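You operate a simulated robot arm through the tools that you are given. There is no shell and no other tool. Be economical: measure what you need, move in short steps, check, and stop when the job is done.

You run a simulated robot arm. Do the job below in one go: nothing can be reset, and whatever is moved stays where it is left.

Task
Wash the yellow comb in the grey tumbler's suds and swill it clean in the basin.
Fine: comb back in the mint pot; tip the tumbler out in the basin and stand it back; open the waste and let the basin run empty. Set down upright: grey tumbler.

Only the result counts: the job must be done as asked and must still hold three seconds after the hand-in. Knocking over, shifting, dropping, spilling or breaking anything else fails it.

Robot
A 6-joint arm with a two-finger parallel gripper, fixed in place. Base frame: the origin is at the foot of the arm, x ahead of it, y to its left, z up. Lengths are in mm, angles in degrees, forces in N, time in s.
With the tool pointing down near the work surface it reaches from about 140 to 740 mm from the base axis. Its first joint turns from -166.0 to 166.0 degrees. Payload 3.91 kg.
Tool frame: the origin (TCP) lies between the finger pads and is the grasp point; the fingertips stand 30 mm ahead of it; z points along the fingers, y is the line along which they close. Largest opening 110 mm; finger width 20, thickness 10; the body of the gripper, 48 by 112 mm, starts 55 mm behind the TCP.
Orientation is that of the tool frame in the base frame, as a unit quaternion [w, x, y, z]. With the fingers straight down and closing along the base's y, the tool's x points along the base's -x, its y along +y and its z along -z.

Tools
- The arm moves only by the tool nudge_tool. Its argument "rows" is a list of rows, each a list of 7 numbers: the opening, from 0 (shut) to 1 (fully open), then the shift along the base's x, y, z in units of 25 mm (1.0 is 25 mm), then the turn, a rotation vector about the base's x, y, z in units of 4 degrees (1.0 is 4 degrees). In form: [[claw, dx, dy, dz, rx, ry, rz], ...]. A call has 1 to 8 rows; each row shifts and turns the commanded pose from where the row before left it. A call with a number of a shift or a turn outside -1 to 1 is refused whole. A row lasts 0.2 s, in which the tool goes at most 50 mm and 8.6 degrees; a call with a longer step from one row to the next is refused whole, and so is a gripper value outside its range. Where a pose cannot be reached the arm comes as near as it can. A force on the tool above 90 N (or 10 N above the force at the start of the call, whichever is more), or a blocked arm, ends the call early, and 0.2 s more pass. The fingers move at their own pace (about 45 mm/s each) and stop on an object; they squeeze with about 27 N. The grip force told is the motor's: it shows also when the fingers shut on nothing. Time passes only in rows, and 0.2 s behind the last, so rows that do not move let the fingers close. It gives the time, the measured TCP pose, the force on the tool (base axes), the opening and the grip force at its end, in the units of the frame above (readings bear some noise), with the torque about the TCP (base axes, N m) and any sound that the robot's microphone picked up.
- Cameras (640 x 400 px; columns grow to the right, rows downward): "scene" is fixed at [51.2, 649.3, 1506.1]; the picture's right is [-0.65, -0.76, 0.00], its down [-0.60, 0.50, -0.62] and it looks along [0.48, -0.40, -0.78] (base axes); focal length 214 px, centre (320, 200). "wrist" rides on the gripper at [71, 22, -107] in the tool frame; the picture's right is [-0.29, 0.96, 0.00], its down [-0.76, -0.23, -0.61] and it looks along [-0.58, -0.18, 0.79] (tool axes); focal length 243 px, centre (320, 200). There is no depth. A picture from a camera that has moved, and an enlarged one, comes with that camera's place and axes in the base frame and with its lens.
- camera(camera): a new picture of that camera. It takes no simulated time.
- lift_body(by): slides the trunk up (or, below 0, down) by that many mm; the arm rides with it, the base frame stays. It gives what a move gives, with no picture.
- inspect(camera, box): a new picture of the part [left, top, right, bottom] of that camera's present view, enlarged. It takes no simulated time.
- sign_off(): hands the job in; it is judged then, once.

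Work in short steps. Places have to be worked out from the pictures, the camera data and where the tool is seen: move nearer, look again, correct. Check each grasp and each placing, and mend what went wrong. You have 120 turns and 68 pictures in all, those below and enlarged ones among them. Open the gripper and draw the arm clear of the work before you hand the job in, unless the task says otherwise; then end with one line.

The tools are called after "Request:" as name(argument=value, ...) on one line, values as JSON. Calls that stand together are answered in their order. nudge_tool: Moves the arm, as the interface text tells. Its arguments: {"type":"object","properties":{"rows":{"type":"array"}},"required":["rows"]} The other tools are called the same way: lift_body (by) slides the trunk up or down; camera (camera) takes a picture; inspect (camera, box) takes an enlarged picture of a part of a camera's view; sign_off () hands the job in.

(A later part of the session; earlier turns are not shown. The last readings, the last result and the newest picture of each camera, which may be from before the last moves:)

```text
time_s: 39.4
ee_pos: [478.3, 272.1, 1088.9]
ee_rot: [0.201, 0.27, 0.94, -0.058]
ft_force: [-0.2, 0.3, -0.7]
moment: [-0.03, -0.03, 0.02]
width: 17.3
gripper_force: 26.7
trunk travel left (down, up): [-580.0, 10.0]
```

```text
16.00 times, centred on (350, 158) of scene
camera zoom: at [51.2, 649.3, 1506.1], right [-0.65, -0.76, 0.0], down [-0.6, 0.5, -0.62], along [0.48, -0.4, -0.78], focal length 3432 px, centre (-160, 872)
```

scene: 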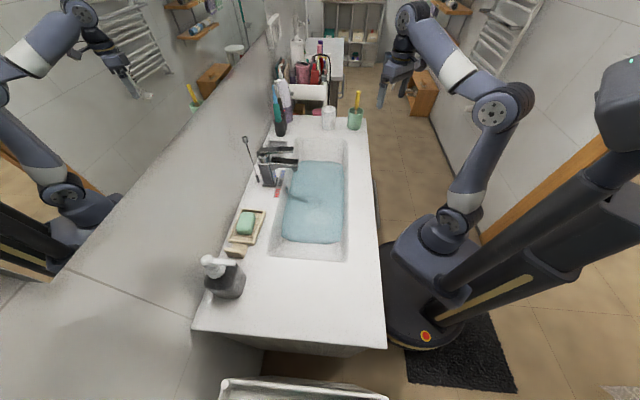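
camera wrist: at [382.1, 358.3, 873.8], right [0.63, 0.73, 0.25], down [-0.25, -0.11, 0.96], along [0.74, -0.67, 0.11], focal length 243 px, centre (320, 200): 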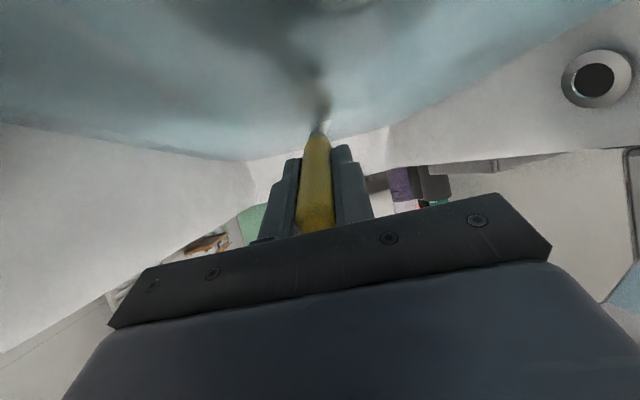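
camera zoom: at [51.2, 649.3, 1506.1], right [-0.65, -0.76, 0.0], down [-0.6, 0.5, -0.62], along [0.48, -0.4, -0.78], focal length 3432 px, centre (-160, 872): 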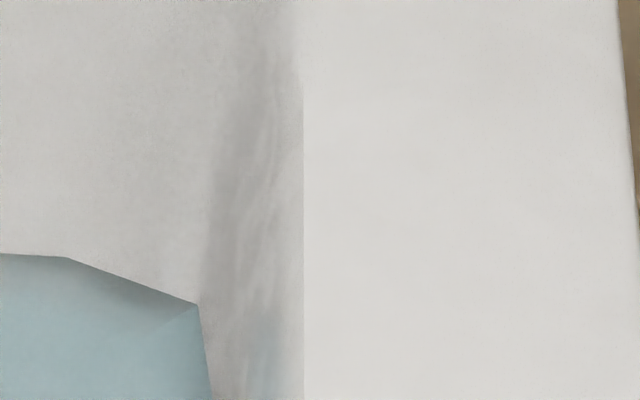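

It's yellow again under a thin water film, with a few pale spots left. I dip it flat once more for a longer swill.

Request:
nudge_tool(rows=[[0, 0, 0, -0.9, -0.53, -0.848, 0], [0, 0, 0, -0.9, -0.53, -0.848, 0], [0, 0, 0, -0.9, -0.53, -0.848, 0], [0, 0, 0, -0.9, -0.53, -0.848, 0], [0, 0, 0, -0.9, -0.53, -0.848, 0], [0, 0, 0, -0.9, -0.53, -0.848, 0], [0, 0, 0, -0.9, -0.53, -0.848, 0], [0, 0, 0, -0.9, -0.53, -0.848, 0]])

Request:
nudge_tool(rows=[[0, 0, 0, -0.95, -0.53, -0.848, 0], [0, -0.7, 0.6, -0.05, 0, 0, 0], [0, 0.7, -0.6, 0, 0, 0, 0], [0, -0.7, 0.6, 0, 0, 0, 0], [0, 0.7, -0.6, 0, 0, 0, 0], [0, 0.4, 0.4, 0, 0, 0, 0], [0, -0.4, -0.4, 0, 0, 0, 0], [0, 0.4, 0.4, 0, 0, 0, 0]])

Request:
nudge_tool(rows=[[0, -0.4, -0.4, 0, 0, 0, 0], [0, -0.7, 0.6, 0, 0, 0, 0], [0, 0.7, -0.6, 0, 0, 0, 0], [0, -0.7, 0.6, 0, 0, 0, 0], [0, 0.7, -0.6, 0, 0, 0, 0], [0, 0.4, 0.4, 0, 0, 0, 0], [0, -0.4, -0.4, 0, 0, 0, 0], [0, 0, 0, 0.9, 0.53, 0.848, 0]])

Request:
nudge_tool(rows=[[0, 0, 0, 0.9, 0.53, 0.848, 0], [0, 0, 0, 0.9, 0.53, 0.848, 0], [0, 0, 0, 0.9, 0.53, 0.848, 0], [0, 0, 0, 0.9, 0.53, 0.848, 0], [0, 0, 0, 0.9, 0.53, 0.848, 0], [0, 0, 0, 0.9, 0.53, 0.848, 0], [0, 0, 0, 0.9, 0.53, 0.848, 0], [0, 0, 0, 0.9, 0.53, 0.848, 0]])

Request:
inspect(camera="wrist", box=[290, 70, 350, 140])

```text
time_s: 41.2
ee_pos: [479.5, 273.0, 906.5]
ee_rot: [0.454, 0.243, 0.847, -0.13]
ft_force: [-0.8, 0.4, 0.0]
moment: [0.04, -0.03, -0.03]
width: 17.4
gripper_force: 26.6
trunk travel left (down, up): [-580.0, 10.0]
```

```text
time_s: 43.0
ee_pos: [488.3, 283.3, 883.4]
ee_rot: [0.483, 0.238, 0.831, -0.139]
ft_force: [-0.1, -0.2, -0.3]
moment: [0.0, 0.0, -0.03]
width: 17.1
gripper_force: 27.5
trunk travel left (down, up): [-580.0, 10.0]
```

```text
time_s: 44.8
ee_pos: [478.5, 273.4, 903.5]
ee_rot: [0.452, 0.243, 0.848, -0.13]
ft_force: [-0.8, -0.2, 0.3]
moment: [0.01, 0.01, 0.01]
width: 17.4
gripper_force: 27.1
trunk travel left (down, up): [-580.0, 10.0]
```

```text
time_s: 46.6
ee_pos: [479.4, 272.9, 1085.1]
ee_rot: [0.202, 0.271, 0.939, -0.058]
ft_force: [0.2, 0.1, -0.2]
moment: [-0.03, 0.0, -0.02]
width: 17.5
gripper_force: 27.4
trunk travel left (down, up): [-580.0, 10.0]
```

```text
5.71 times, centred on (320, 105) of wrist
camera zoom: at [398.6, 348.7, 1153.9], right [0.73, 0.67, 0.12], down [0.25, -0.43, 0.87], along [0.63, -0.6, -0.49], focal length 1386 px, centre (320, 743)
```

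zoom: 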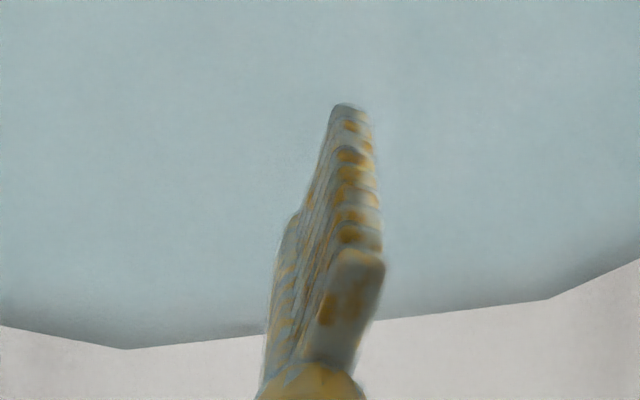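

The comb is clean with just a water film. I lift it, straighten it, and carry it back toward the mint pot.

Request:
nudge_tool(rows=[[0, 0.4, -0.9, 0.75, 0.53, 0.848, 0], [0, 0.5, -0.95, 0.75, 0.53, 0.848, 0], [0, 0.5, -0.95, 0.75, 0.53, 0.848, 0], [0, 0.5, -0.95, 0.75, 0.53, 0.848, 0], [0, 0.5, -0.95, 0, 0, 0, 0], [0, 0.5, -0.95, 0, 0, 0, 0], [0, 0.5, -0.95, 0, 0, 0, 0], [0, 0.5, -0.95, 0, 0, 0, 0]])

Request:
nudge_tool(rows=[[0, 0.43, -0.95, 0, 0, 0, 0], [0, 0.43, -0.95, 0, 0, 0, 0], [0, 0.43, -0.95, 0, 0, 0, 0], [0, 0.43, -0.95, 0, 0, 0, 0], [0, 0.43, -0.95, 0, 0, 0, 0], [0, 0.43, -0.95, 0, 0, 0, 0], [0, 0.43, -0.95, 0, 0, 0, 0]])

Request:
camera(camera="wrist")

Request:
inspect(camera="scene", box=[304, 36, 400, 136])

```text
time_s: 48.4
ee_pos: [575.9, 85.8, 1159.8]
ee_rot: [0.07, 0.275, 0.959, -0.02]
ft_force: [0.5, 0.1, -0.6]
moment: [0.0, 0.04, -0.03]
width: 17.3
gripper_force: 27.4
trunk travel left (down, up): [-580.0, 10.0]
```

```text
time_s: 50.0
ee_pos: [654.0, -82.6, 1158.2]
ee_rot: [0.068, 0.274, 0.959, -0.021]
ft_force: [-0.3, 0.8, -0.6]
moment: [-0.02, 0.01, -0.02]
width: 17.2
gripper_force: 27.1
trunk travel left (down, up): [-580.0, 10.0]
```

```text
26 pictures are left
camera wrist: at [592.2, -19.7, 1254.9], right [0.75, 0.66, 0.04], down [0.44, -0.55, 0.71], along [0.49, -0.52, -0.7], focal length 243 px, centre (320, 200)
```

wrist: 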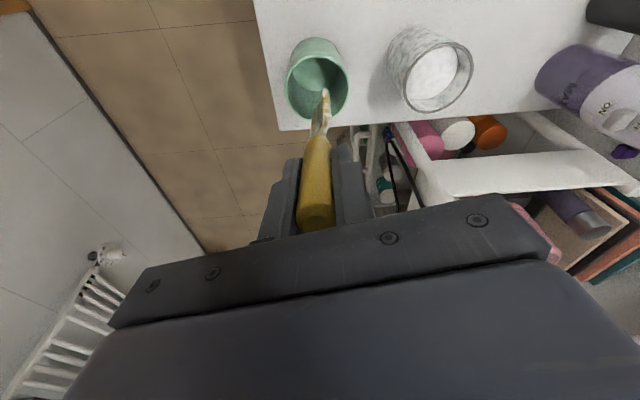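

```text
4.00 times, centred on (352, 86) of scene
camera zoom: at [51.2, 649.3, 1506.1], right [-0.65, -0.76, 0.0], down [-0.6, 0.5, -0.62], along [0.48, -0.4, -0.78], focal length 858 px, centre (192, 656)
```

zoom: 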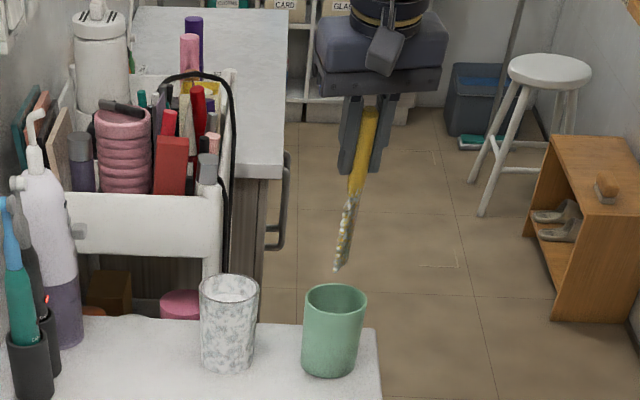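

The tip is at about (662,-85,1022) and the pot mouth is centred near (668,-97). I shift and lower the comb into the pot.

Request:
nudge_tool(rows=[[0, 0.18, -0.48, 0, 0, 0, 0], [0, 0, 0, -0.8, 0, 0, 0], [0, 0, 0, -0.8, 0, 0, 0]])

Request:
inspect(camera="scene", box=[320, 66, 384, 136])

Request:
camera(camera="wrist")

```text
time_s: 50.8
ee_pos: [657.5, -94.7, 1119.5]
ee_rot: [0.069, 0.275, 0.959, -0.021]
ft_force: [0.5, 0.2, -0.8]
moment: [0.0, 0.02, 0.01]
width: 17.3
gripper_force: 26.8
trunk travel left (down, up): [-580.0, 10.0]
```

```text
5.71 times, centred on (352, 101) of scene
camera zoom: at [51.2, 649.3, 1506.1], right [-0.65, -0.76, 0.0], down [-0.6, 0.5, -0.62], along [0.48, -0.4, -0.78], focal length 1226 px, centre (137, 766)
```

zoom: 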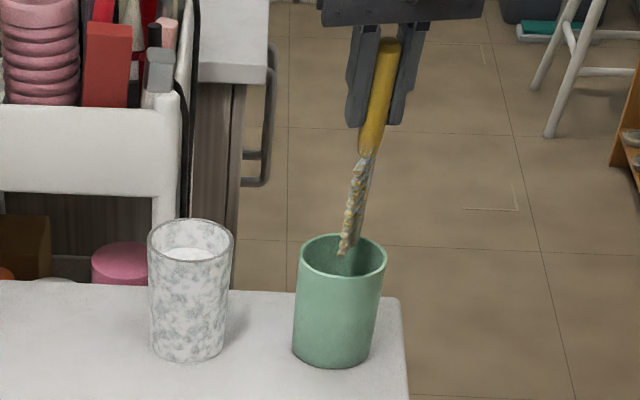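

```text
23 pictures are left
camera wrist: at [596.6, -31.6, 1215.6], right [0.75, 0.66, 0.04], down [0.44, -0.55, 0.71], along [0.49, -0.52, -0.7], focal length 243 px, centre (320, 200)
```

wrist: 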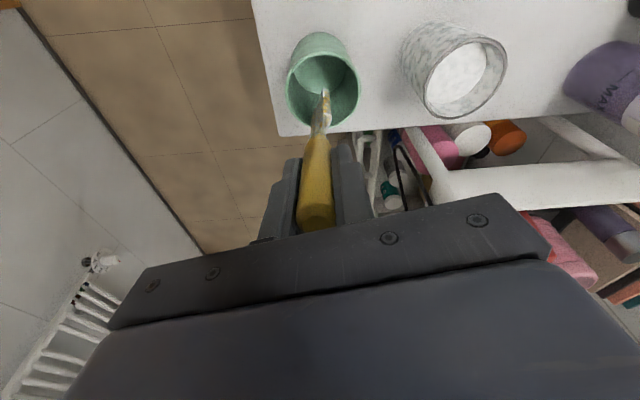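

The tip enters the mouth centrally. I lower it the rest of the way.

Request:
nudge_tool(rows=[[0, 0, 0, -0.8, 0, 0, 0], [0, 0, 0, -0.8, 0, 0, 0], [0, 0, 0, -0.8, 0, 0, 0], [0, 0, 0, -0.6, 0, 0, 0]])

Request:
inspect(camera="scene", box=[320, 66, 384, 136])

```text
time_s: 51.8
ee_pos: [658.3, -95.2, 1045.2]
ee_rot: [0.07, 0.275, 0.959, -0.02]
ft_force: [0.5, 0.0, -1.1]
moment: [-0.03, -0.03, -0.03]
width: 17.3
gripper_force: 26.9
trunk travel left (down, up): [-580.0, 10.0]
```

```text
5.71 times, centred on (352, 101) of scene
camera zoom: at [51.2, 649.3, 1506.1], right [-0.65, -0.76, 0.0], down [-0.6, 0.5, -0.62], along [0.48, -0.4, -0.78], focal length 1226 px, centre (137, 766)
```

zoom: 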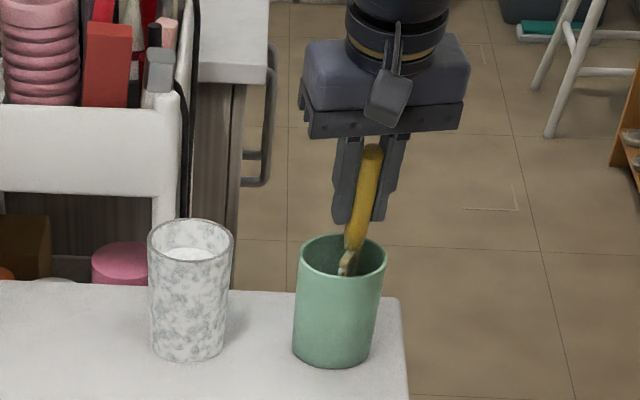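

The comb is at its original depth. I lower 4 mm more, open, and withdraw upward.

Request:
nudge_tool(rows=[[0, 0, 0, -0.16, 0, 0, 0], [0.3, 0, 0, 0, 0, 0, 0], [0.6, 0, 0, 0, 0, 0, 0], [0.8, 0, 0, 0, 0, 0, 0], [0.8, 0, 0, 0, 0, 0, 0]])

Request:
nudge_tool(rows=[[0.8, 0, 0, 0.5, 0, 0, 0], [0.8, 0, 0, 0.9, 0, 0, 0], [0.8, 0, 0, 0.9, 0, 0, 0], [0.8, 0, 0, 0.9, 0, 0, 0], [0.8, 0, 0, 0.9, 0, 0, 0]])

Request:
inspect(camera="scene", box=[304, 66, 384, 136])

```text
time_s: 53.0
ee_pos: [657.0, -94.2, 1040.8]
ee_rot: [0.07, 0.275, 0.959, -0.02]
ft_force: [-0.2, 0.3, 1.1]
moment: [0.0, -0.02, 0.02]
width: 88.0
gripper_force: 0.1
trunk travel left (down, up): [-580.0, 10.0]
```

```text
time_s: 54.2
ee_pos: [656.2, -94.0, 1142.5]
ee_rot: [0.069, 0.275, 0.959, -0.02]
ft_force: [-0.7, 0.0, 0.1]
moment: [-0.01, -0.01, 0.03]
width: 88.0
gripper_force: 0.0
trunk travel left (down, up): [-580.0, 10.0]
```

```text
5.71 times, centred on (344, 101) of scene
camera zoom: at [51.2, 649.3, 1506.1], right [-0.65, -0.76, 0.0], down [-0.6, 0.5, -0.62], along [0.48, -0.4, -0.78], focal length 1226 px, centre (183, 766)
```

zoom: 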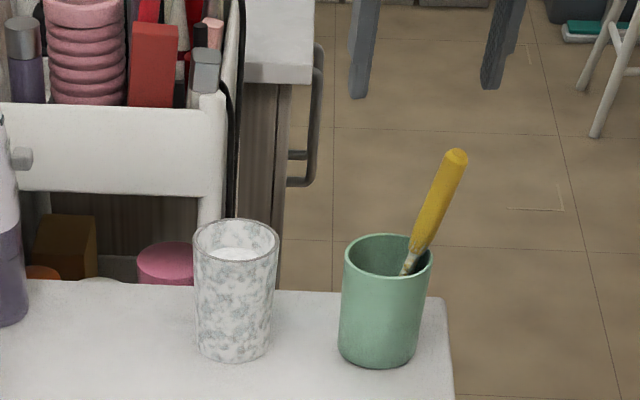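

The comb rests in the mint pot. Next I stage for a side grasp of the tumbler (≈(752,-8)): tool tilted ~60°, approaching from the basin side, clear of the pot.

Request:
nudge_tool(rows=[[0.9, -0.1, 0.8, 0, -0.53, -0.848, 0], [1, -0.1, 0.8, 0, -0.53, -0.848, 0], [1, -0.1, 0.8, 0, -0.53, -0.848, 0], [1, -0.1, 0.8, 0, -0.53, -0.848, 0], [1, -0.1, 0.8, 0, -0.53, -0.848, 0], [1, -0.1, 0.8, 0, -0.53, -0.848, 0], [1, -0.1, 0.8, 0, -0.53, -0.848, 0], [1, -0.1, 0.8, 0, -0.53, -0.848, 0]])

Request:
nudge_tool(rows=[[1, 0, 0, -0.8, -0.53, -0.848, 0], [1, 0, 0, -0.8, -0.53, -0.848, 0], [1, 0, 0, -0.8, -0.53, -0.848, 0], [1, 0, 0, -0.8, -0.53, -0.848, 0], [1, 0, 0, -0.8, -0.53, -0.848, 0]])

Request:
camera(camera="wrist")

Request:
inspect(camera="scene", box=[264, 46, 404, 176])

```text
time_s: 56.0
ee_pos: [636.1, 66.5, 1144.6]
ee_rot: [0.331, 0.259, 0.902, -0.095]
ft_force: [0.0, 0.5, 0.1]
moment: [-0.03, 0.01, -0.02]
width: 109.9
gripper_force: 0.0
trunk travel left (down, up): [-580.0, 10.0]
```

```text
time_s: 57.2
ee_pos: [635.6, 67.0, 1041.1]
ee_rot: [0.483, 0.238, 0.831, -0.138]
ft_force: [0.3, -1.1, 0.2]
moment: [-0.01, -0.01, 0.0]
width: 110.3
gripper_force: 0.1
trunk travel left (down, up): [-580.0, 10.0]
```

```text
20 pictures are left
camera wrist: at [539.1, 152.3, 1033.2], right [0.63, 0.74, 0.25], down [-0.25, -0.11, 0.96], along [0.74, -0.67, 0.11], focal length 243 px, centre (320, 200)
```

wrist: 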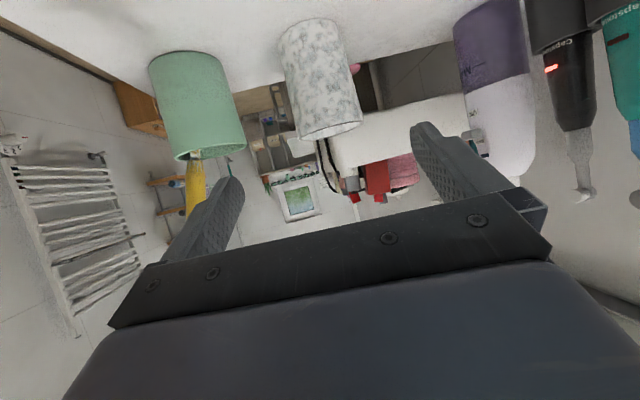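

```text
3.08 times, centred on (334, 111) of scene
camera zoom: at [51.2, 649.3, 1506.1], right [-0.65, -0.76, 0.0], down [-0.6, 0.5, -0.62], along [0.48, -0.4, -0.78], focal length 660 px, centre (277, 474)
```

zoom: 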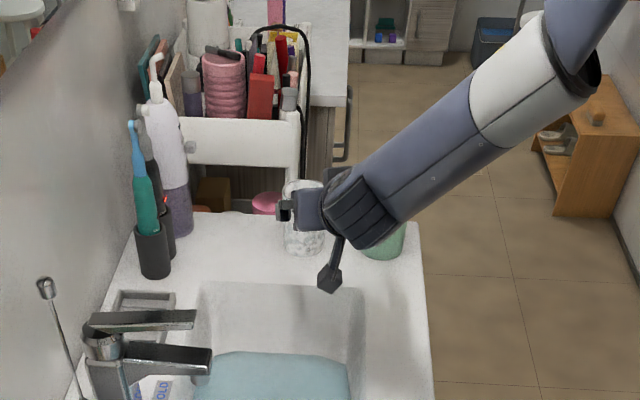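

Tumbler at about (753,-3), and the tool axis is aligned with it to within a few mm. I descend to grasp height and advance most of the way.

Request:
nudge_tool(rows=[[1, 0, 0, -0.91, 0, 0, 0], [1, 0, 0, -0.91, 0, 0, 0], [1, 0, 0, -0.91, 0, 0, 0], [1, 0, 0, -0.91, 0, 0, 0], [1, 0.8, -0.49, 0, 0, 0, 0], [1, 0.8, -0.49, 0, 0, 0, 0], [1, 0.8, -0.49, 0, 0, 0, 0]])

Request:
camera(camera="wrist")

Request:
inspect(camera="scene", box=[290, 76, 380, 146])

```text
time_s: 58.8
ee_pos: [695.4, 28.9, 951.7]
ee_rot: [0.482, 0.239, 0.832, -0.139]
ft_force: [0.9, -0.3, 0.6]
moment: [0.02, -0.02, 0.0]
width: 109.8
gripper_force: 0.1
trunk travel left (down, up): [-580.0, 10.0]
```

```text
18 pictures are left
camera wrist: at [599.5, 115.2, 944.2], right [0.63, 0.73, 0.25], down [-0.25, -0.11, 0.96], along [0.73, -0.67, 0.11], focal length 243 px, centre (320, 200)
```

wrist: 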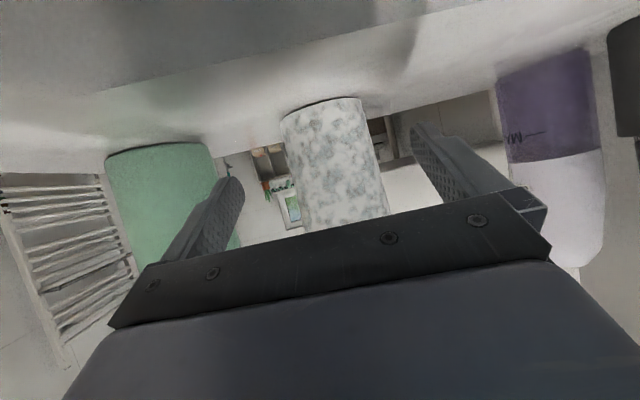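

```text
5.71 times, centred on (335, 111) of scene
camera zoom: at [51.2, 649.3, 1506.1], right [-0.65, -0.76, 0.0], down [-0.6, 0.5, -0.62], along [0.48, -0.4, -0.78], focal length 1226 px, centre (234, 709)
```

zoom: 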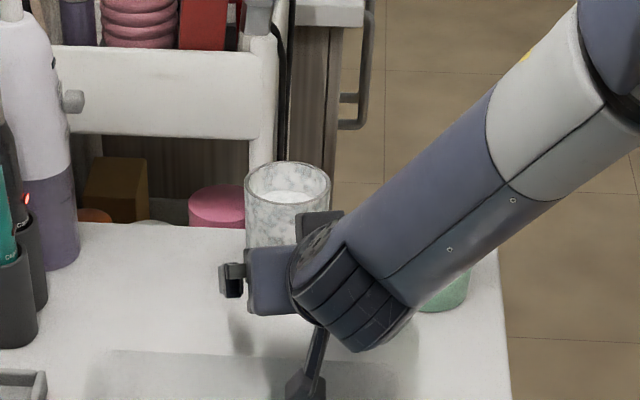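

The tumbler is centred between the fingers. I advance the last 58 mm and close.

Request:
nudge_tool(rows=[[1, 0.8, -0.49, 0, 0, 0, 0], [1, 0.8, -0.49, 0, 0, 0, 0], [1, 0.38, -0.22, 0, 0, 0, 0], [0.7, 0, 0, 0, 0, 0, 0], [0.4, 0, 0, 0, 0, 0, 0], [0.3, 0, 0, 0, 0, 0, 0], [0.3, 0, 0, 0, 0, 0, 0], [0.3, 0, 0, 0, 0, 0, 0]])

Request:
camera(camera="wrist")

Request:
inspect(camera="scene", box=[290, 76, 380, 146])

```text
time_s: 60.6
ee_pos: [746.1, -1.2, 951.4]
ee_rot: [0.482, 0.238, 0.832, -0.138]
ft_force: [-1.7, 0.1, -0.6]
moment: [-0.04, 0.05, 0.01]
width: 64.8
gripper_force: 27.2
trunk travel left (down, up): [-580.0, 10.0]
```

```text
16 pictures are left
camera wrist: at [649.2, 85.0, 942.8], right [0.63, 0.73, 0.25], down [-0.25, -0.11, 0.96], along [0.74, -0.67, 0.11], focal length 243 px, centre (320, 200)
```

wrist: 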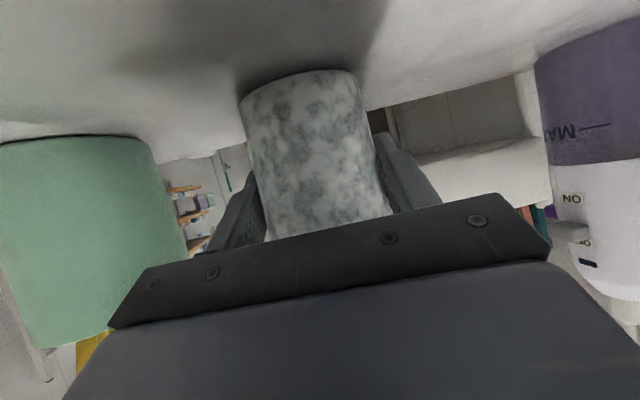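

```text
5.71 times, centred on (335, 111) of scene
camera zoom: at [51.2, 649.3, 1506.1], right [-0.65, -0.76, 0.0], down [-0.6, 0.5, -0.62], along [0.48, -0.4, -0.78], focal length 1226 px, centre (234, 709)
```

zoom: 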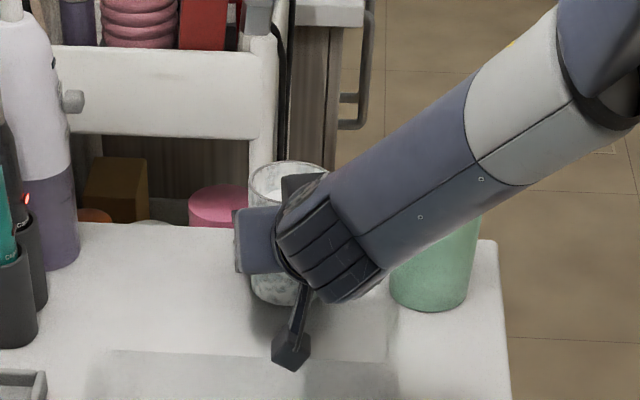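

The tumbler is firmly held (width 64.8, 27 N). I lift gently and carry it upright along the basin.

Request:
nudge_tool(rows=[[0.2, 0, 0, 0.3, 0, 0, 0], [0.2, 0, 0, 0.5, 0, 0, 0], [0.2, 0, 0, 0.6, 0, 0, 0], [0.2, 0, 0, 0.6, 0, 0, 0], [0.2, -0.3, 0.3, 0.4, 0, 0, 0], [0.2, -0.5, 0.5, 0, 0, 0, 0], [0.2, -0.6, 0.6, 0, 0, 0, 0], [0.2, -0.6, 0.6, 0, 0, 0, 0]])

Request:
inspect(camera="scene", box=[270, 66, 390, 166])

```text
time_s: 62.4
ee_pos: [696.8, 48.4, 1010.7]
ee_rot: [0.483, 0.239, 0.831, -0.139]
ft_force: [-0.1, 0.5, -2.4]
moment: [-0.03, 0.02, -0.04]
width: 67.3
gripper_force: 27.3
trunk travel left (down, up): [-580.0, 10.0]
```

```text
4.00 times, centred on (330, 116) of scene
camera zoom: at [51.2, 649.3, 1506.1], right [-0.65, -0.76, 0.0], down [-0.6, 0.5, -0.62], along [0.48, -0.4, -0.78], focal length 858 px, centre (280, 536)
```

zoom: 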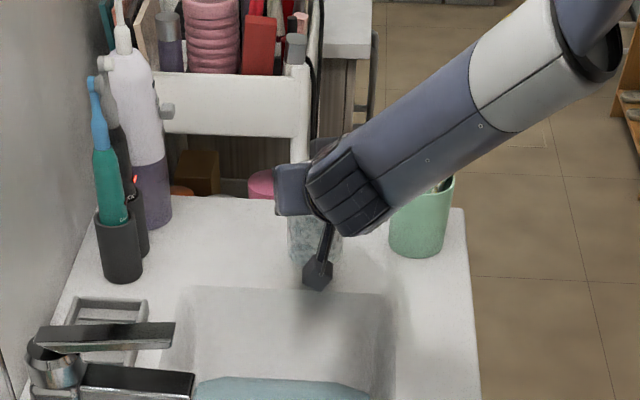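

The width rose from 64.8 to 67.3, so the tumbler may have slid or turned in the grip. I check with the wrist camera.

Request:
camera(camera="wrist")

```text
13 pictures are left
camera wrist: at [600.4, 134.5, 1003.2], right [0.63, 0.73, 0.25], down [-0.25, -0.11, 0.96], along [0.74, -0.67, 0.11], focal length 243 px, centre (320, 200)
```

wrist: 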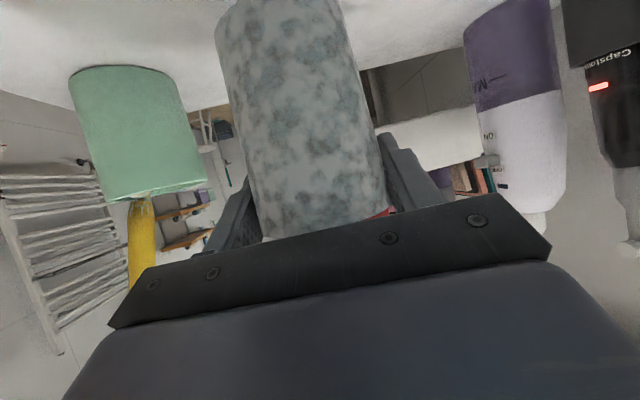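

The tumbler has slid about 30 mm down in the grip. I wait a short moment to see whether it is still creeping.

Request:
nudge_tool(rows=[[0, 0, 0, 0, 0, 0, 0], [0, 0, 0, 0, 0, 0, 0]])

Request:
inspect(camera="wrist", box=[160, 0, 480, 260])

```text
time_s: 63.0
ee_pos: [696.7, 48.2, 1011.3]
ee_rot: [0.482, 0.24, 0.831, -0.139]
ft_force: [0.7, -0.1, -3.2]
moment: [0.0, -0.02, -0.02]
width: 67.0
gripper_force: 27.1
trunk travel left (down, up): [-580.0, 10.0]
```

```text
1.54 times, centred on (320, 130) of wrist
camera zoom: at [600.7, 134.3, 1003.3], right [0.63, 0.73, 0.25], down [-0.25, -0.11, 0.96], along [0.74, -0.67, 0.11], focal length 373 px, centre (320, 308)
```

zoom: 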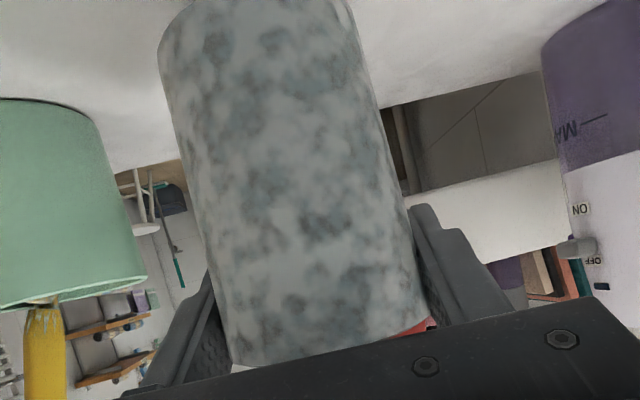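

The grip is stable again (67.0, 3 N of weight). The mouth side is close to the palm, which will block any sliding while pouring. I carry it smoothly to about (590,155) over the basin and lower a little.

Request:
nudge_tool(rows=[[0, -0.3, 0.3, 0, 0, 0, 0], [0, -0.5, 0.5, 0, 0, 0, 0], [0, -0.6, 0.6, 0, 0, 0, 0], [0, -0.6, 0.6, -0.1, 0, 0, 0], [0, -0.6, 0.6, -0.2, 0, 0, 0], [0, -0.6, 0.6, -0.3, 0, 0, 0], [0, -0.6, 0.6, -0.3, 0, 0, 0], [0, -0.4, 0.4, -0.2, 0, 0, 0]])

Request:
inspect(camera="scene", box=[270, 76, 390, 196])

```text
time_s: 64.8
ee_pos: [590.8, 154.0, 982.8]
ee_rot: [0.483, 0.238, 0.831, -0.138]
ft_force: [-1.1, 0.4, -1.8]
moment: [-0.01, 0.0, -0.02]
width: 67.4
gripper_force: 26.6
trunk travel left (down, up): [-580.0, 10.0]
```

```text
3.33 times, centred on (330, 136) of scene
camera zoom: at [51.2, 649.3, 1506.1], right [-0.65, -0.76, 0.0], down [-0.6, 0.5, -0.62], along [0.48, -0.4, -0.78], focal length 715 px, centre (287, 413)
```

zoom: 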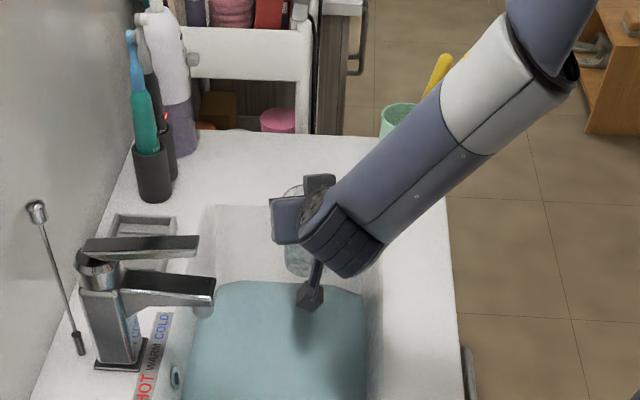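

It is over the basin with the same grip. I begin rolling it about the tool axis so the mouth tips toward the basin's middle.

Request:
nudge_tool(rows=[[0, 0, 0, 0, -0.98, 0.61, 0.66], [0, 0, 0, 0, -0.98, 0.61, 0.66], [0, 0, 0, 0, -0.98, 0.61, 0.66], [0, 0, 0, 0, -0.98, 0.61, 0.66], [0, 0, 0, 0, -0.98, 0.61, 0.66], [0, 0, 0, 0, -0.98, 0.61, 0.66], [0, 0, 0, 0, -0.98, 0.61, 0.66], [0, 0, 0, 0, -0.98, 0.61, 0.66]])

Request:
nudge_tool(rows=[[0, 0, 0, 0, -0.98, 0.61, 0.66], [0, 0, 0, 0, -0.98, 0.61, 0.66], [0, 0, 0, 0, -0.98, 0.61, 0.66], [0, 0, 0, 0, -0.98, 0.61, 0.66], [0, 0, 0, 0, -0.98, 0.61, 0.66], [0, 0, 0, 0, -0.98, 0.61, 0.66], [0, 0, 0, 0, -0.98, 0.61, 0.66], [0, 0, 0, 0, -0.98, 0.61, 0.66]])

Request:
inspect(camera="scene", box=[270, 76, 390, 196])

```text
time_s: 66.6
ee_pos: [591.5, 153.6, 983.6]
ee_rot: [0.4, -0.081, 0.861, -0.304]
ft_force: [0.2, -0.3, -2.5]
moment: [0.05, -0.02, -0.01]
width: 67.2
gripper_force: 26.5
trunk travel left (down, up): [-580.0, 10.0]
```

```text
time_s: 68.4
ee_pos: [591.8, 152.9, 984.2]
ee_rot: [0.262, -0.388, 0.773, -0.428]
ft_force: [-1.1, 0.1, -1.5]
moment: [0.06, -0.02, -0.04]
width: 67.2
gripper_force: 27.0
trunk travel left (down, up): [-580.0, 10.0]
```

```text
3.33 times, centred on (330, 136) of scene
camera zoom: at [51.2, 649.3, 1506.1], right [-0.65, -0.76, 0.0], down [-0.6, 0.5, -0.62], along [0.48, -0.4, -0.78], focal length 715 px, centre (287, 413)
```

zoom: 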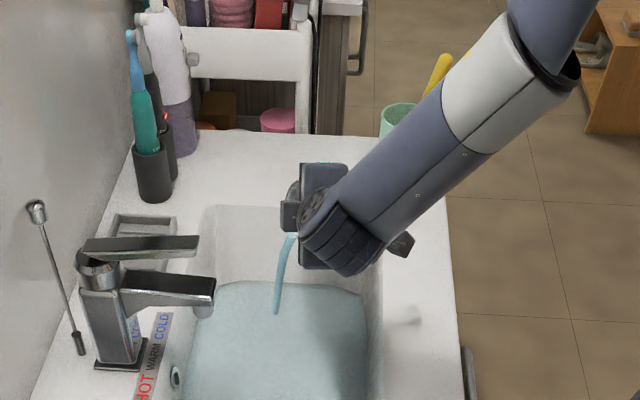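

It pours into the basin as intended with a stable grip. I keep rolling.

Request:
nudge_tool(rows=[[0, 0, 0, 0, -0.98, 0.61, 0.66], [0, 0, 0, 0, -0.98, 0.61, 0.66], [0, 0, 0, 0, -0.98, 0.61, 0.66], [0, 0, 0, 0, -0.98, 0.61, 0.66], [0, 0, 0, 0, -0.98, 0.61, 0.66], [0, 0, 0, 0, -0.98, 0.61, 0.66], [0, 0, 0, 0, -0.98, 0.61, 0.66], [0, 0, 0, 0, -0.98, 0.61, 0.66]])

Request:
nudge_tool(rows=[[0, 0, 0, 0, -0.98, 0.61, 0.66], [0, 0, 0, 0, -0.98, 0.61, 0.66], [0, 0, 0, 0, -0.98, 0.61, 0.66], [0, 0, 0, 0, -0.98, 0.61, 0.66], [0, 0, 0, 0, -0.98, 0.61, 0.66], [0, 0, 0, 0, -0.98, 0.61, 0.66], [0, 0, 0, 0, 0, 0, 0], [0, 0, 0, 0, 0, 0, 0]])

Request:
inspect(camera="scene", box=[270, 76, 390, 196])

```text
time_s: 70.2
ee_pos: [589.9, 153.5, 984.3]
ee_rot: [-0.089, 0.642, -0.579, 0.494]
ft_force: [0.0, -1.0, -0.2]
moment: [0.04, 0.0, 0.01]
width: 66.9
gripper_force: 26.9
trunk travel left (down, up): [-580.0, 10.0]
```

```text
time_s: 72.0
ee_pos: [591.4, 152.7, 983.7]
ee_rot: [0.049, 0.777, -0.381, 0.499]
ft_force: [0.3, 0.2, -0.3]
moment: [0.02, 0.01, -0.02]
width: 66.9
gripper_force: 27.0
trunk travel left (down, up): [-580.0, 10.0]
```

```text
3.33 times, centred on (330, 136) of scene
camera zoom: at [51.2, 649.3, 1506.1], right [-0.65, -0.76, 0.0], down [-0.6, 0.5, -0.62], along [0.48, -0.4, -0.78], focal length 715 px, centre (287, 413)
```

zoom: 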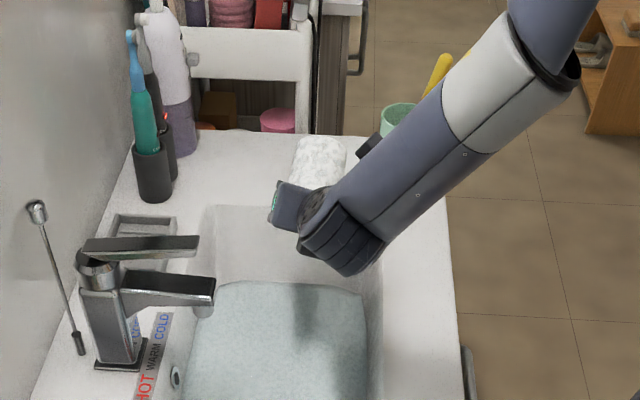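

The force reading fell to about zero and nothing is pouring any more, so the tumbler is empty. I roll it back upright by the same amount.

Request:
nudge_tool(rows=[[0, 0, 0, 0, 0.98, -0.61, -0.66], [0, 0, 0, 0, 0.98, -0.61, -0.66], [0, 0, 0, 0, 0.98, -0.61, -0.66], [0, 0, 0, 0, 0.98, -0.61, -0.66], [0, 0, 0, 0, 0.98, -0.61, -0.66], [0, 0, 0, 0, 0.98, -0.61, -0.66], [0, 0, 0, 0, 0.98, -0.61, -0.66], [0, 0, 0, 0, 0.98, -0.61, -0.66]])

Request:
nudge_tool(rows=[[0, 0, 0, 0, 0.98, -0.61, -0.66], [0, 0, 0, 0, 0.98, -0.61, -0.66], [0, 0, 0, 0, 0.98, -0.61, -0.66], [0, 0, 0, 0, 0.98, -0.61, -0.66], [0, 0, 0, 0, 0.98, -0.61, -0.66], [0, 0, 0, 0, 0.98, -0.61, -0.66], [0, 0, 0, 0, 0.98, -0.61, -0.66], [0, 0, 0, 0, 0.98, -0.61, -0.66]])

Request:
nudge_tool(rows=[[0, 0, 0, 0, 0.98, -0.61, -0.66], [0, 0, 0, 0, 0.98, -0.61, -0.66], [0, 0, 0, 0, 0.98, -0.61, -0.66], [0, 0, 0, 0, 0.98, -0.61, -0.66], [0, 0, 0, 0, 0.98, -0.61, -0.66], [0, 0, 0, 0, 0.98, -0.61, -0.66], [0, 0, 0, 0, 0.98, -0.61, -0.66], [0, 0, 0, 0, 0.98, -0.61, -0.66]])

Request:
nudge_tool(rows=[[0, 0, 0, 0.3, 0.98, -0.61, -0.66], [0, 0, 0, 0.4, 0.98, -0.61, -0.66], [0, 0, 0, 0.5, 0.98, -0.61, -0.66], [0, 0, 0, 0.5, 0.98, -0.61, -0.66], [0, 0, 0, 0.3, 0.98, -0.61, -0.66], [0, 0, 0, 0, 0.98, -0.61, -0.66], [0, 0, 0, 0, 0, 0, 0]])

Request:
camera(camera="wrist")

```text
time_s: 73.8
ee_pos: [590.2, 152.6, 984.4]
ee_rot: [0.136, -0.585, 0.637, -0.483]
ft_force: [-1.0, 0.1, -1.7]
moment: [0.04, -0.03, 0.01]
width: 66.7
gripper_force: 26.8
trunk travel left (down, up): [-580.0, 10.0]
```

```text
time_s: 75.6
ee_pos: [590.4, 153.4, 984.9]
ee_rot: [0.302, -0.313, 0.806, -0.401]
ft_force: [0.1, -0.4, -0.4]
moment: [0.04, -0.04, 0.0]
width: 66.9
gripper_force: 26.6
trunk travel left (down, up): [-580.0, 10.0]
```

```text
time_s: 77.4
ee_pos: [590.7, 152.7, 984.1]
ee_rot: [0.426, 0.002, 0.864, -0.267]
ft_force: [-0.4, -1.3, -1.1]
moment: [-0.01, 0.0, -0.01]
width: 66.8
gripper_force: 27.1
trunk travel left (down, up): [-580.0, 10.0]
```

```text
time_s: 79.0
ee_pos: [590.3, 152.4, 1034.8]
ee_rot: [0.483, 0.238, 0.831, -0.138]
ft_force: [0.5, -0.7, -1.0]
moment: [-0.02, -0.02, 0.01]
width: 66.6
gripper_force: 26.6
trunk travel left (down, up): [-580.0, 10.0]
```

```text
8 pictures are left
camera wrist: at [495.1, 239.4, 1026.2], right [0.63, 0.73, 0.25], down [-0.25, -0.12, 0.96], along [0.73, -0.67, 0.11], focal length 243 px, centre (320, 200)
```

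wrist: 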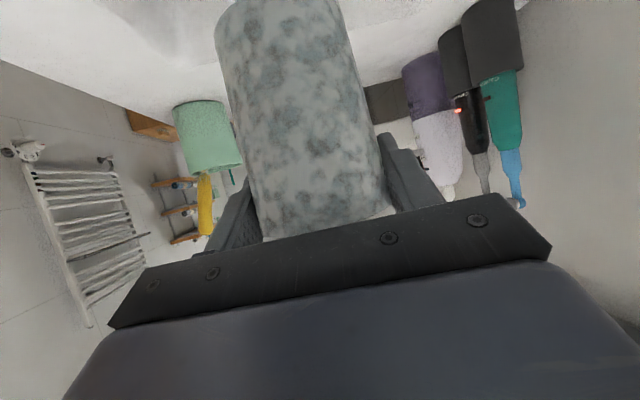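

The tumbler is upright and empty. Its base is roughly 85-90 mm below the TCP. I carry it back above its place.

Request:
nudge_tool(rows=[[0, 0.45, -0.44, 0, 0, 0, 0], [0, 0.7, -0.68, 0, 0, 0, 0], [0, 0.85, -0.82, 0, 0, 0, 0], [0, 0.9, -0.87, 0, 0, 0, 0], [0, 0.9, -0.87, 0, 0, 0, 0], [0, 0.9, -0.87, 0, 0, 0, 0], [0, 0.85, -0.82, 0, 0, 0, 0], [0, 0.65, -0.66, 0, 0, 0, 0]])

Request:
nudge_tool(rows=[[0, 0, 0, -0.5, 0, 0, 0], [0, 0, 0, -0.5, 0, 0, 0], [0, 0, 0, -0.4, 0, 0, 0]])

Request:
inspect(camera="scene", box=[290, 76, 380, 146])

```text
time_s: 80.8
ee_pos: [745.6, 1.9, 1033.6]
ee_rot: [0.481, 0.239, 0.832, -0.139]
ft_force: [-0.9, 0.7, -0.3]
moment: [-0.02, -0.01, 0.02]
width: 66.7
gripper_force: 26.7
trunk travel left (down, up): [-580.0, 10.0]
```

```text
time_s: 81.6
ee_pos: [746.5, 2.3, 997.8]
ee_rot: [0.482, 0.239, 0.831, -0.14]
ft_force: [-0.1, 0.5, -0.5]
moment: [-0.01, 0.02, -0.01]
width: 67.0
gripper_force: 26.9
trunk travel left (down, up): [-580.0, 10.0]
```

```text
5.71 times, centred on (335, 111) of scene
camera zoom: at [51.2, 649.3, 1506.1], right [-0.65, -0.76, 0.0], down [-0.6, 0.5, -0.62], along [0.48, -0.4, -0.78], focal length 1226 px, centre (234, 709)
```

zoom: 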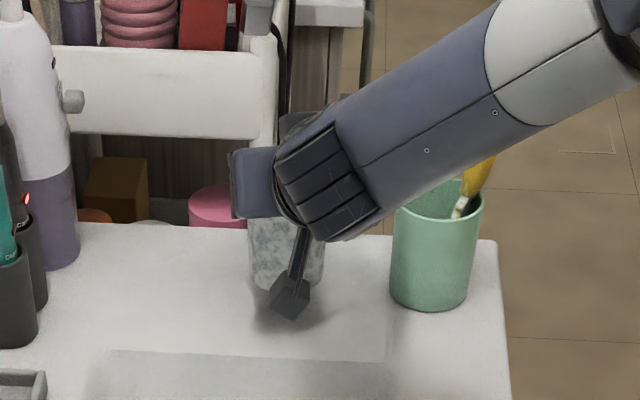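

The base is about 15 mm above the counter. I lower in small steps, watching the force.

Request:
nudge_tool(rows=[[0, 0, 0, -0.2, 0, 0, 0], [0, 0, 0, -0.2, 0, 0, 0]])

Request:
nudge_tool(rows=[[0, 0, 0, -0.15, 0, 0, 0]])

Request:
nudge_tool(rows=[[0, 0, 0, -0.1, 0, 0, 0]])

```text
time_s: 82.2
ee_pos: [745.6, 1.5, 988.3]
ee_rot: [0.482, 0.239, 0.831, -0.14]
ft_force: [-0.3, 0.0, -0.4]
moment: [0.0, 0.0, -0.01]
width: 66.9
gripper_force: 26.6
trunk travel left (down, up): [-580.0, 10.0]
```

```text
time_s: 82.6
ee_pos: [746.1, 1.7, 985.0]
ee_rot: [0.482, 0.238, 0.832, -0.138]
ft_force: [-0.2, -0.1, -0.2]
moment: [-0.02, -0.01, -0.03]
width: 66.7
gripper_force: 27.0
trunk travel left (down, up): [-580.0, 10.0]
```

```text
time_s: 83.0
ee_pos: [745.8, 2.8, 982.0]
ee_rot: [0.482, 0.239, 0.831, -0.139]
ft_force: [-0.3, -1.0, -0.3]
moment: [0.01, 0.01, 0.0]
width: 66.8
gripper_force: 26.8
trunk travel left (down, up): [-580.0, 10.0]
```

No contact yet, so I continue in small steps.

Request:
nudge_tool(rows=[[0, 0, 0, -0.12, 0, 0, 0]])

Request:
nudge_tool(rows=[[0, 0, 0, -0.12, 0, 0, 0]])

Request:
nudge_tool(rows=[[0, 0, 0, -0.12, 0, 0, 0]])

```text
time_s: 83.4
ee_pos: [746.7, 2.1, 981.1]
ee_rot: [0.483, 0.24, 0.831, -0.139]
ft_force: [0.0, -0.5, 3.2]
moment: [0.07, 0.0, -0.01]
width: 66.6
gripper_force: 27.5
trunk travel left (down, up): [-580.0, 10.0]
```

```text
time_s: 83.8
ee_pos: [746.3, 2.1, 980.7]
ee_rot: [0.485, 0.24, 0.829, -0.139]
ft_force: [-2.1, -0.8, 16.4]
moment: [0.23, 0.4, 0.0]
width: 66.8
gripper_force: 27.1
trunk travel left (down, up): [-580.0, 10.0]
```

```text
time_s: 84.2
ee_pos: [745.6, 2.6, 977.6]
ee_rot: [0.485, 0.239, 0.83, -0.138]
ft_force: [-2.7, 0.7, 27.0]
moment: [0.11, 0.23, 0.0]
width: 67.2
gripper_force: 26.4
trunk travel left (down, up): [-580.0, 10.0]
```

The base touches the counter (contact began at z 981). I relieve the pressure, open, and pause.

Request:
nudge_tool(rows=[[0, 0, 0, 0.18, 0, 0, 0], [0, 0, 0, 0, 0, 0, 0], [0.75, 0, 0, 0, 0, 0, 0], [1, 0, 0, 0, 0, 0, 0], [1, 0, 0, 0, 0, 0, 0], [1, 0, 0, 0, 0, 0, 0]])

Request:
nudge_tool(rows=[[1, -0.4, 0.25, 0, 0, 0, 0], [1, -0.7, 0.44, 0, 0, 0, 0], [1, -0.8, 0.5, 0, 0, 0, 0], [1, -0.8, 0.5, 0, 0, 0, 0], [1, -0.8, 0.5, 0, 0, 0, 0], [1, -0.8, 0.5, 0.5, 0, 0, 0], [1, -0.8, 0.5, 0.8, 0, 0, 0], [1, -0.8, 0.5, 0.9, 0, 0, 0]])

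Request:
camera(camera="scene")

```text
time_s: 85.6
ee_pos: [745.2, 2.3, 977.8]
ee_rot: [0.482, 0.239, 0.831, -0.139]
ft_force: [-0.3, -0.7, 0.4]
moment: [-0.02, 0.01, -0.02]
width: 110.0
gripper_force: 0.2
trunk travel left (down, up): [-580.0, 10.0]
```

```text
time_s: 87.4
ee_pos: [595.4, 93.4, 1032.2]
ee_rot: [0.483, 0.238, 0.831, -0.139]
ft_force: [0.3, -0.4, -0.2]
moment: [0.02, 0.0, 0.0]
width: 110.2
gripper_force: 0.2
trunk travel left (down, up): [-580.0, 10.0]
```

```text
6 pictures are left
```

scene: 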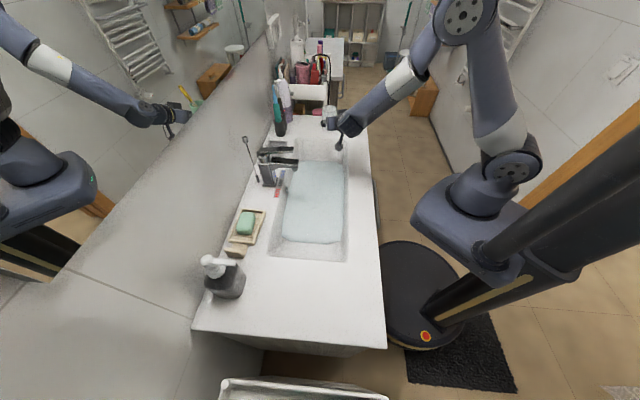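

The tumbler stands again. Next is the waste: the lift rod's knob is at about (649,454,1091), right behind the tap. I'll reach over the tap with the tool tilted 30°, so I straighten and turn the tool while travelling high.

Request:
nudge_tool(rows=[[1, 0, 0.5, 0.67, 0.5, 0.8, 0], [1, 0, 0.5, 0.67, 0.5, 0.8, 0], [1, 0, 0.5, 0.67, 0.5, 0.8, 0], [1, 0, 0.5, 0.67, 0.5, 0.8, 0], [1, 0, 0.5, 0.67, 0.5, 0.8, 0], [0.7, 0, 0.5, 0.67, 0.5, 0.8, 0], [0.5, 0, 0.5, 0.67, 0.5, 0.8, 0], [0.5, 0, 0.5, 0.67, 0.5, 0.8, 0]])

Request:
nudge_tool(rows=[[0.5, 0, 0.7, 0, 0, 0, 1], [0.5, 0, 0.7, 0, 0, 0, 1], [0.5, 0, 0.7, 0, 0, 0, 1], [0.5, 0, 0.7, 0, 0, 0, 1], [0.5, 0, 0.7, 0, 0, 0, 1], [0.5, 0, 0.7, 0, 0, 0, 1], [0.5, 0, 0.7, 0, 0, 0, 1], [0.5, 0, 0.7, 0, 0, 0, 1]])

Request:
nudge_tool(rows=[[0.5, 0, 0.3, 0, 0, 0, 1], [0.5, 0, 0.3, 0, 0, 0, 1], [0.5, 0, 0.3, 0, 0, 0, 1], [0.5, 0, 0.3, 0, 0, 0, 1], [0.5, 0, 0.3, 0, 0, 0, 1], [0.5, 0, 0.3, 0, 0, 0, 1], [0.5, 0, 0.3, 0, 0, 0, 1], [0.5, 0, 0.3, 0, 0, 0, 1]])

Request:
camera(camera="wrist")

```text
time_s: 89.2
ee_pos: [598.6, 195.0, 1167.8]
ee_rot: [0.249, 0.266, 0.928, -0.073]
ft_force: [0.4, -0.8, -0.3]
moment: [0.02, -0.04, 0.0]
width: 55.0
gripper_force: 0.0
trunk travel left (down, up): [-580.0, 10.0]
```

```text
time_s: 91.0
ee_pos: [599.3, 335.8, 1167.4]
ee_rot: [0.259, 0.0, 0.966, 0.0]
ft_force: [0.2, 0.2, 0.3]
moment: [0.04, 0.03, 0.0]
width: 55.0
gripper_force: 0.1
trunk travel left (down, up): [-580.0, 10.0]
```

```text
time_s: 92.8
ee_pos: [598.8, 394.7, 1168.0]
ee_rot: [0.249, -0.268, 0.928, 0.072]
ft_force: [0.1, 0.4, -0.3]
moment: [0.0, 0.04, -0.02]
width: 54.8
gripper_force: 0.0
trunk travel left (down, up): [-580.0, 10.0]
```

```text
5 pictures are left
camera wrist: at [489.8, 351.7, 1225.4], right [-0.29, 0.94, 0.14], down [0.42, -0.01, 0.91], along [0.86, 0.33, -0.4], focal length 243 px, centre (320, 200)
```

wrist: 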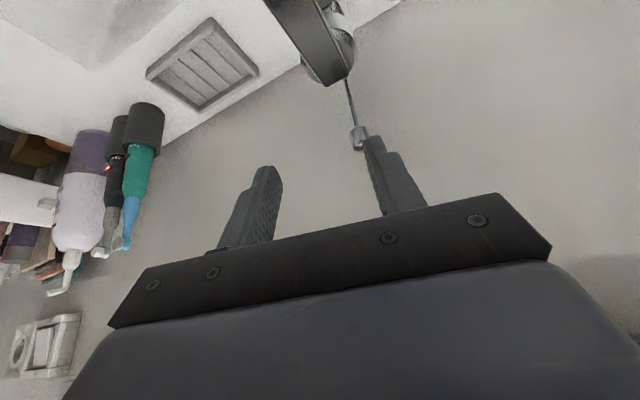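

The wrist ray confirms the knob at about (648,458,1089). I move over it and lower the open fingers around it.

Request:
nudge_tool(rows=[[0.5, 0.5, 0.62, 0, 0, 0, 0], [0.5, 0.5, 0.62, 0, 0, 0, 0], [0.5, 0.5, 0.62, 0, 0, 0, 0], [0.5, 0.46, 0.62, 0, 0, 0, 0], [0.5, 0, 0, -0.6, 0, 0, 0], [0.5, 0, 0, -0.8, 0, 0, 0], [0.5, 0, 0, -0.8, 0, 0, 0], [0.5, 0, 0, -0.8, 0, 0, 0]])

Request:
camera(camera="wrist")

```text
time_s: 94.6
ee_pos: [647.7, 456.4, 1092.2]
ee_rot: [0.25, -0.266, 0.928, 0.072]
ft_force: [-0.3, 0.1, 0.0]
moment: [-0.02, 0.01, 0.0]
width: 55.0
gripper_force: 0.1
trunk travel left (down, up): [-580.0, 10.0]
```

```text
4 pictures are left
camera wrist: at [539.5, 413.1, 1150.2], right [-0.29, 0.94, 0.15], down [0.42, -0.01, 0.91], along [0.86, 0.33, -0.4], focal length 243 px, centre (320, 200)
```

wrist: 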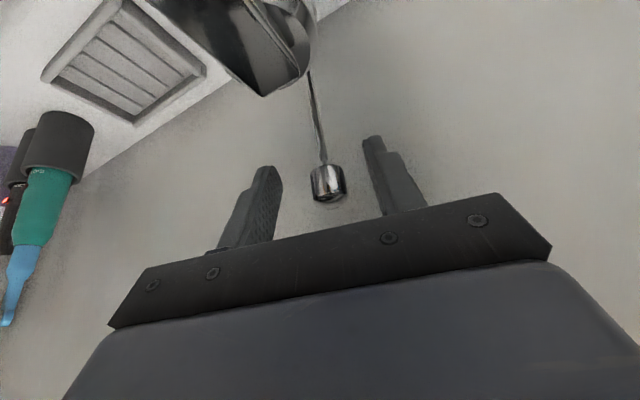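

The knob sits right at the grasp point. I close on it.

Request:
nudge_tool(rows=[[0.2, 0, 0, 0, 0, 0, 0], [0, 0, 0, 0, 0, 0, 0], [0, 0, 0, 0, 0, 0, 0], [0, 0, 0, 0, 0, 0, 0]])

Request:
nudge_tool(rows=[[0, 0, 0, -0.3, 0, 0, 0], [0, 0, 0, -0.3, 0, 0, 0]])

```text
time_s: 95.6
ee_pos: [644.6, 459.9, 1092.9]
ee_rot: [0.25, -0.266, 0.928, 0.072]
ft_force: [-11.2, 21.8, 0.2]
moment: [0.12, 0.1, 0.01]
width: 17.8
gripper_force: 44.5
trunk travel left (down, up): [-580.0, 10.0]
```

```text
time_s: 96.2
ee_pos: [644.6, 460.4, 1077.0]
ee_rot: [0.25, -0.266, 0.928, 0.071]
ft_force: [-13.0, 22.1, 1.4]
moment: [0.28, -0.23, -0.13]
width: 17.6
gripper_force: 45.1
trunk travel left (down, up): [-580.0, 10.0]
```

I hold the knob with a slight sideways load. I ease the tool toward it and keep pushing down.

Request:
nudge_tool(rows=[[0, -0.12, 0.17, 0, 0, 0, 0], [0, 0, 0, -0.4, 0, 0, 0], [0, 0, 0, -0.4, 0, 0, 0]])

Request:
inspect(camera="scene", box=[210, 110, 370, 250])

```text
time_s: 97.0
ee_pos: [644.2, 460.3, 1063.9]
ee_rot: [0.254, -0.267, 0.927, 0.072]
ft_force: [0.4, 7.8, 28.6]
moment: [-0.21, 0.14, -0.04]
width: 18.4
gripper_force: 44.6
trunk travel left (down, up): [-580.0, 10.0]
```

```text
2.86 times, centred on (290, 180) of scene
camera zoom: at [51.2, 649.3, 1506.1], right [-0.65, -0.76, 0.0], down [-0.6, 0.5, -0.62], along [0.48, -0.4, -0.78], focal length 613 px, centre (406, 257)
```

zoom: 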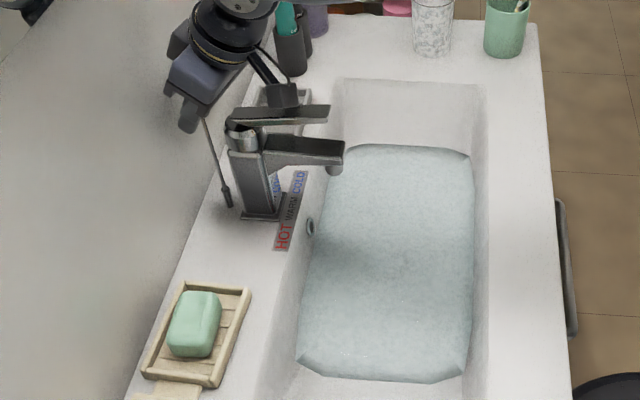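

Resistance is 29 N at z 1064, after the knob went down about 28 mm, so it is probably at its stop. I press slightly more to make sure, then hold.

Request:
nudge_tool(rows=[[0, 0, 0, -0.15, 0, 0, 0], [0, 0, 0, 0, 0, 0, 0], [0, 0, 0, 0, 0, 0, 0]])

```text
time_s: 97.8
ee_pos: [642.6, 459.6, 1059.2]
ee_rot: [0.252, -0.265, 0.928, 0.072]
ft_force: [4.2, 3.7, 28.0]
moment: [-0.11, -0.2, -0.07]
width: 17.6
gripper_force: 45.1
trunk travel left (down, up): [-580.0, 10.0]
```

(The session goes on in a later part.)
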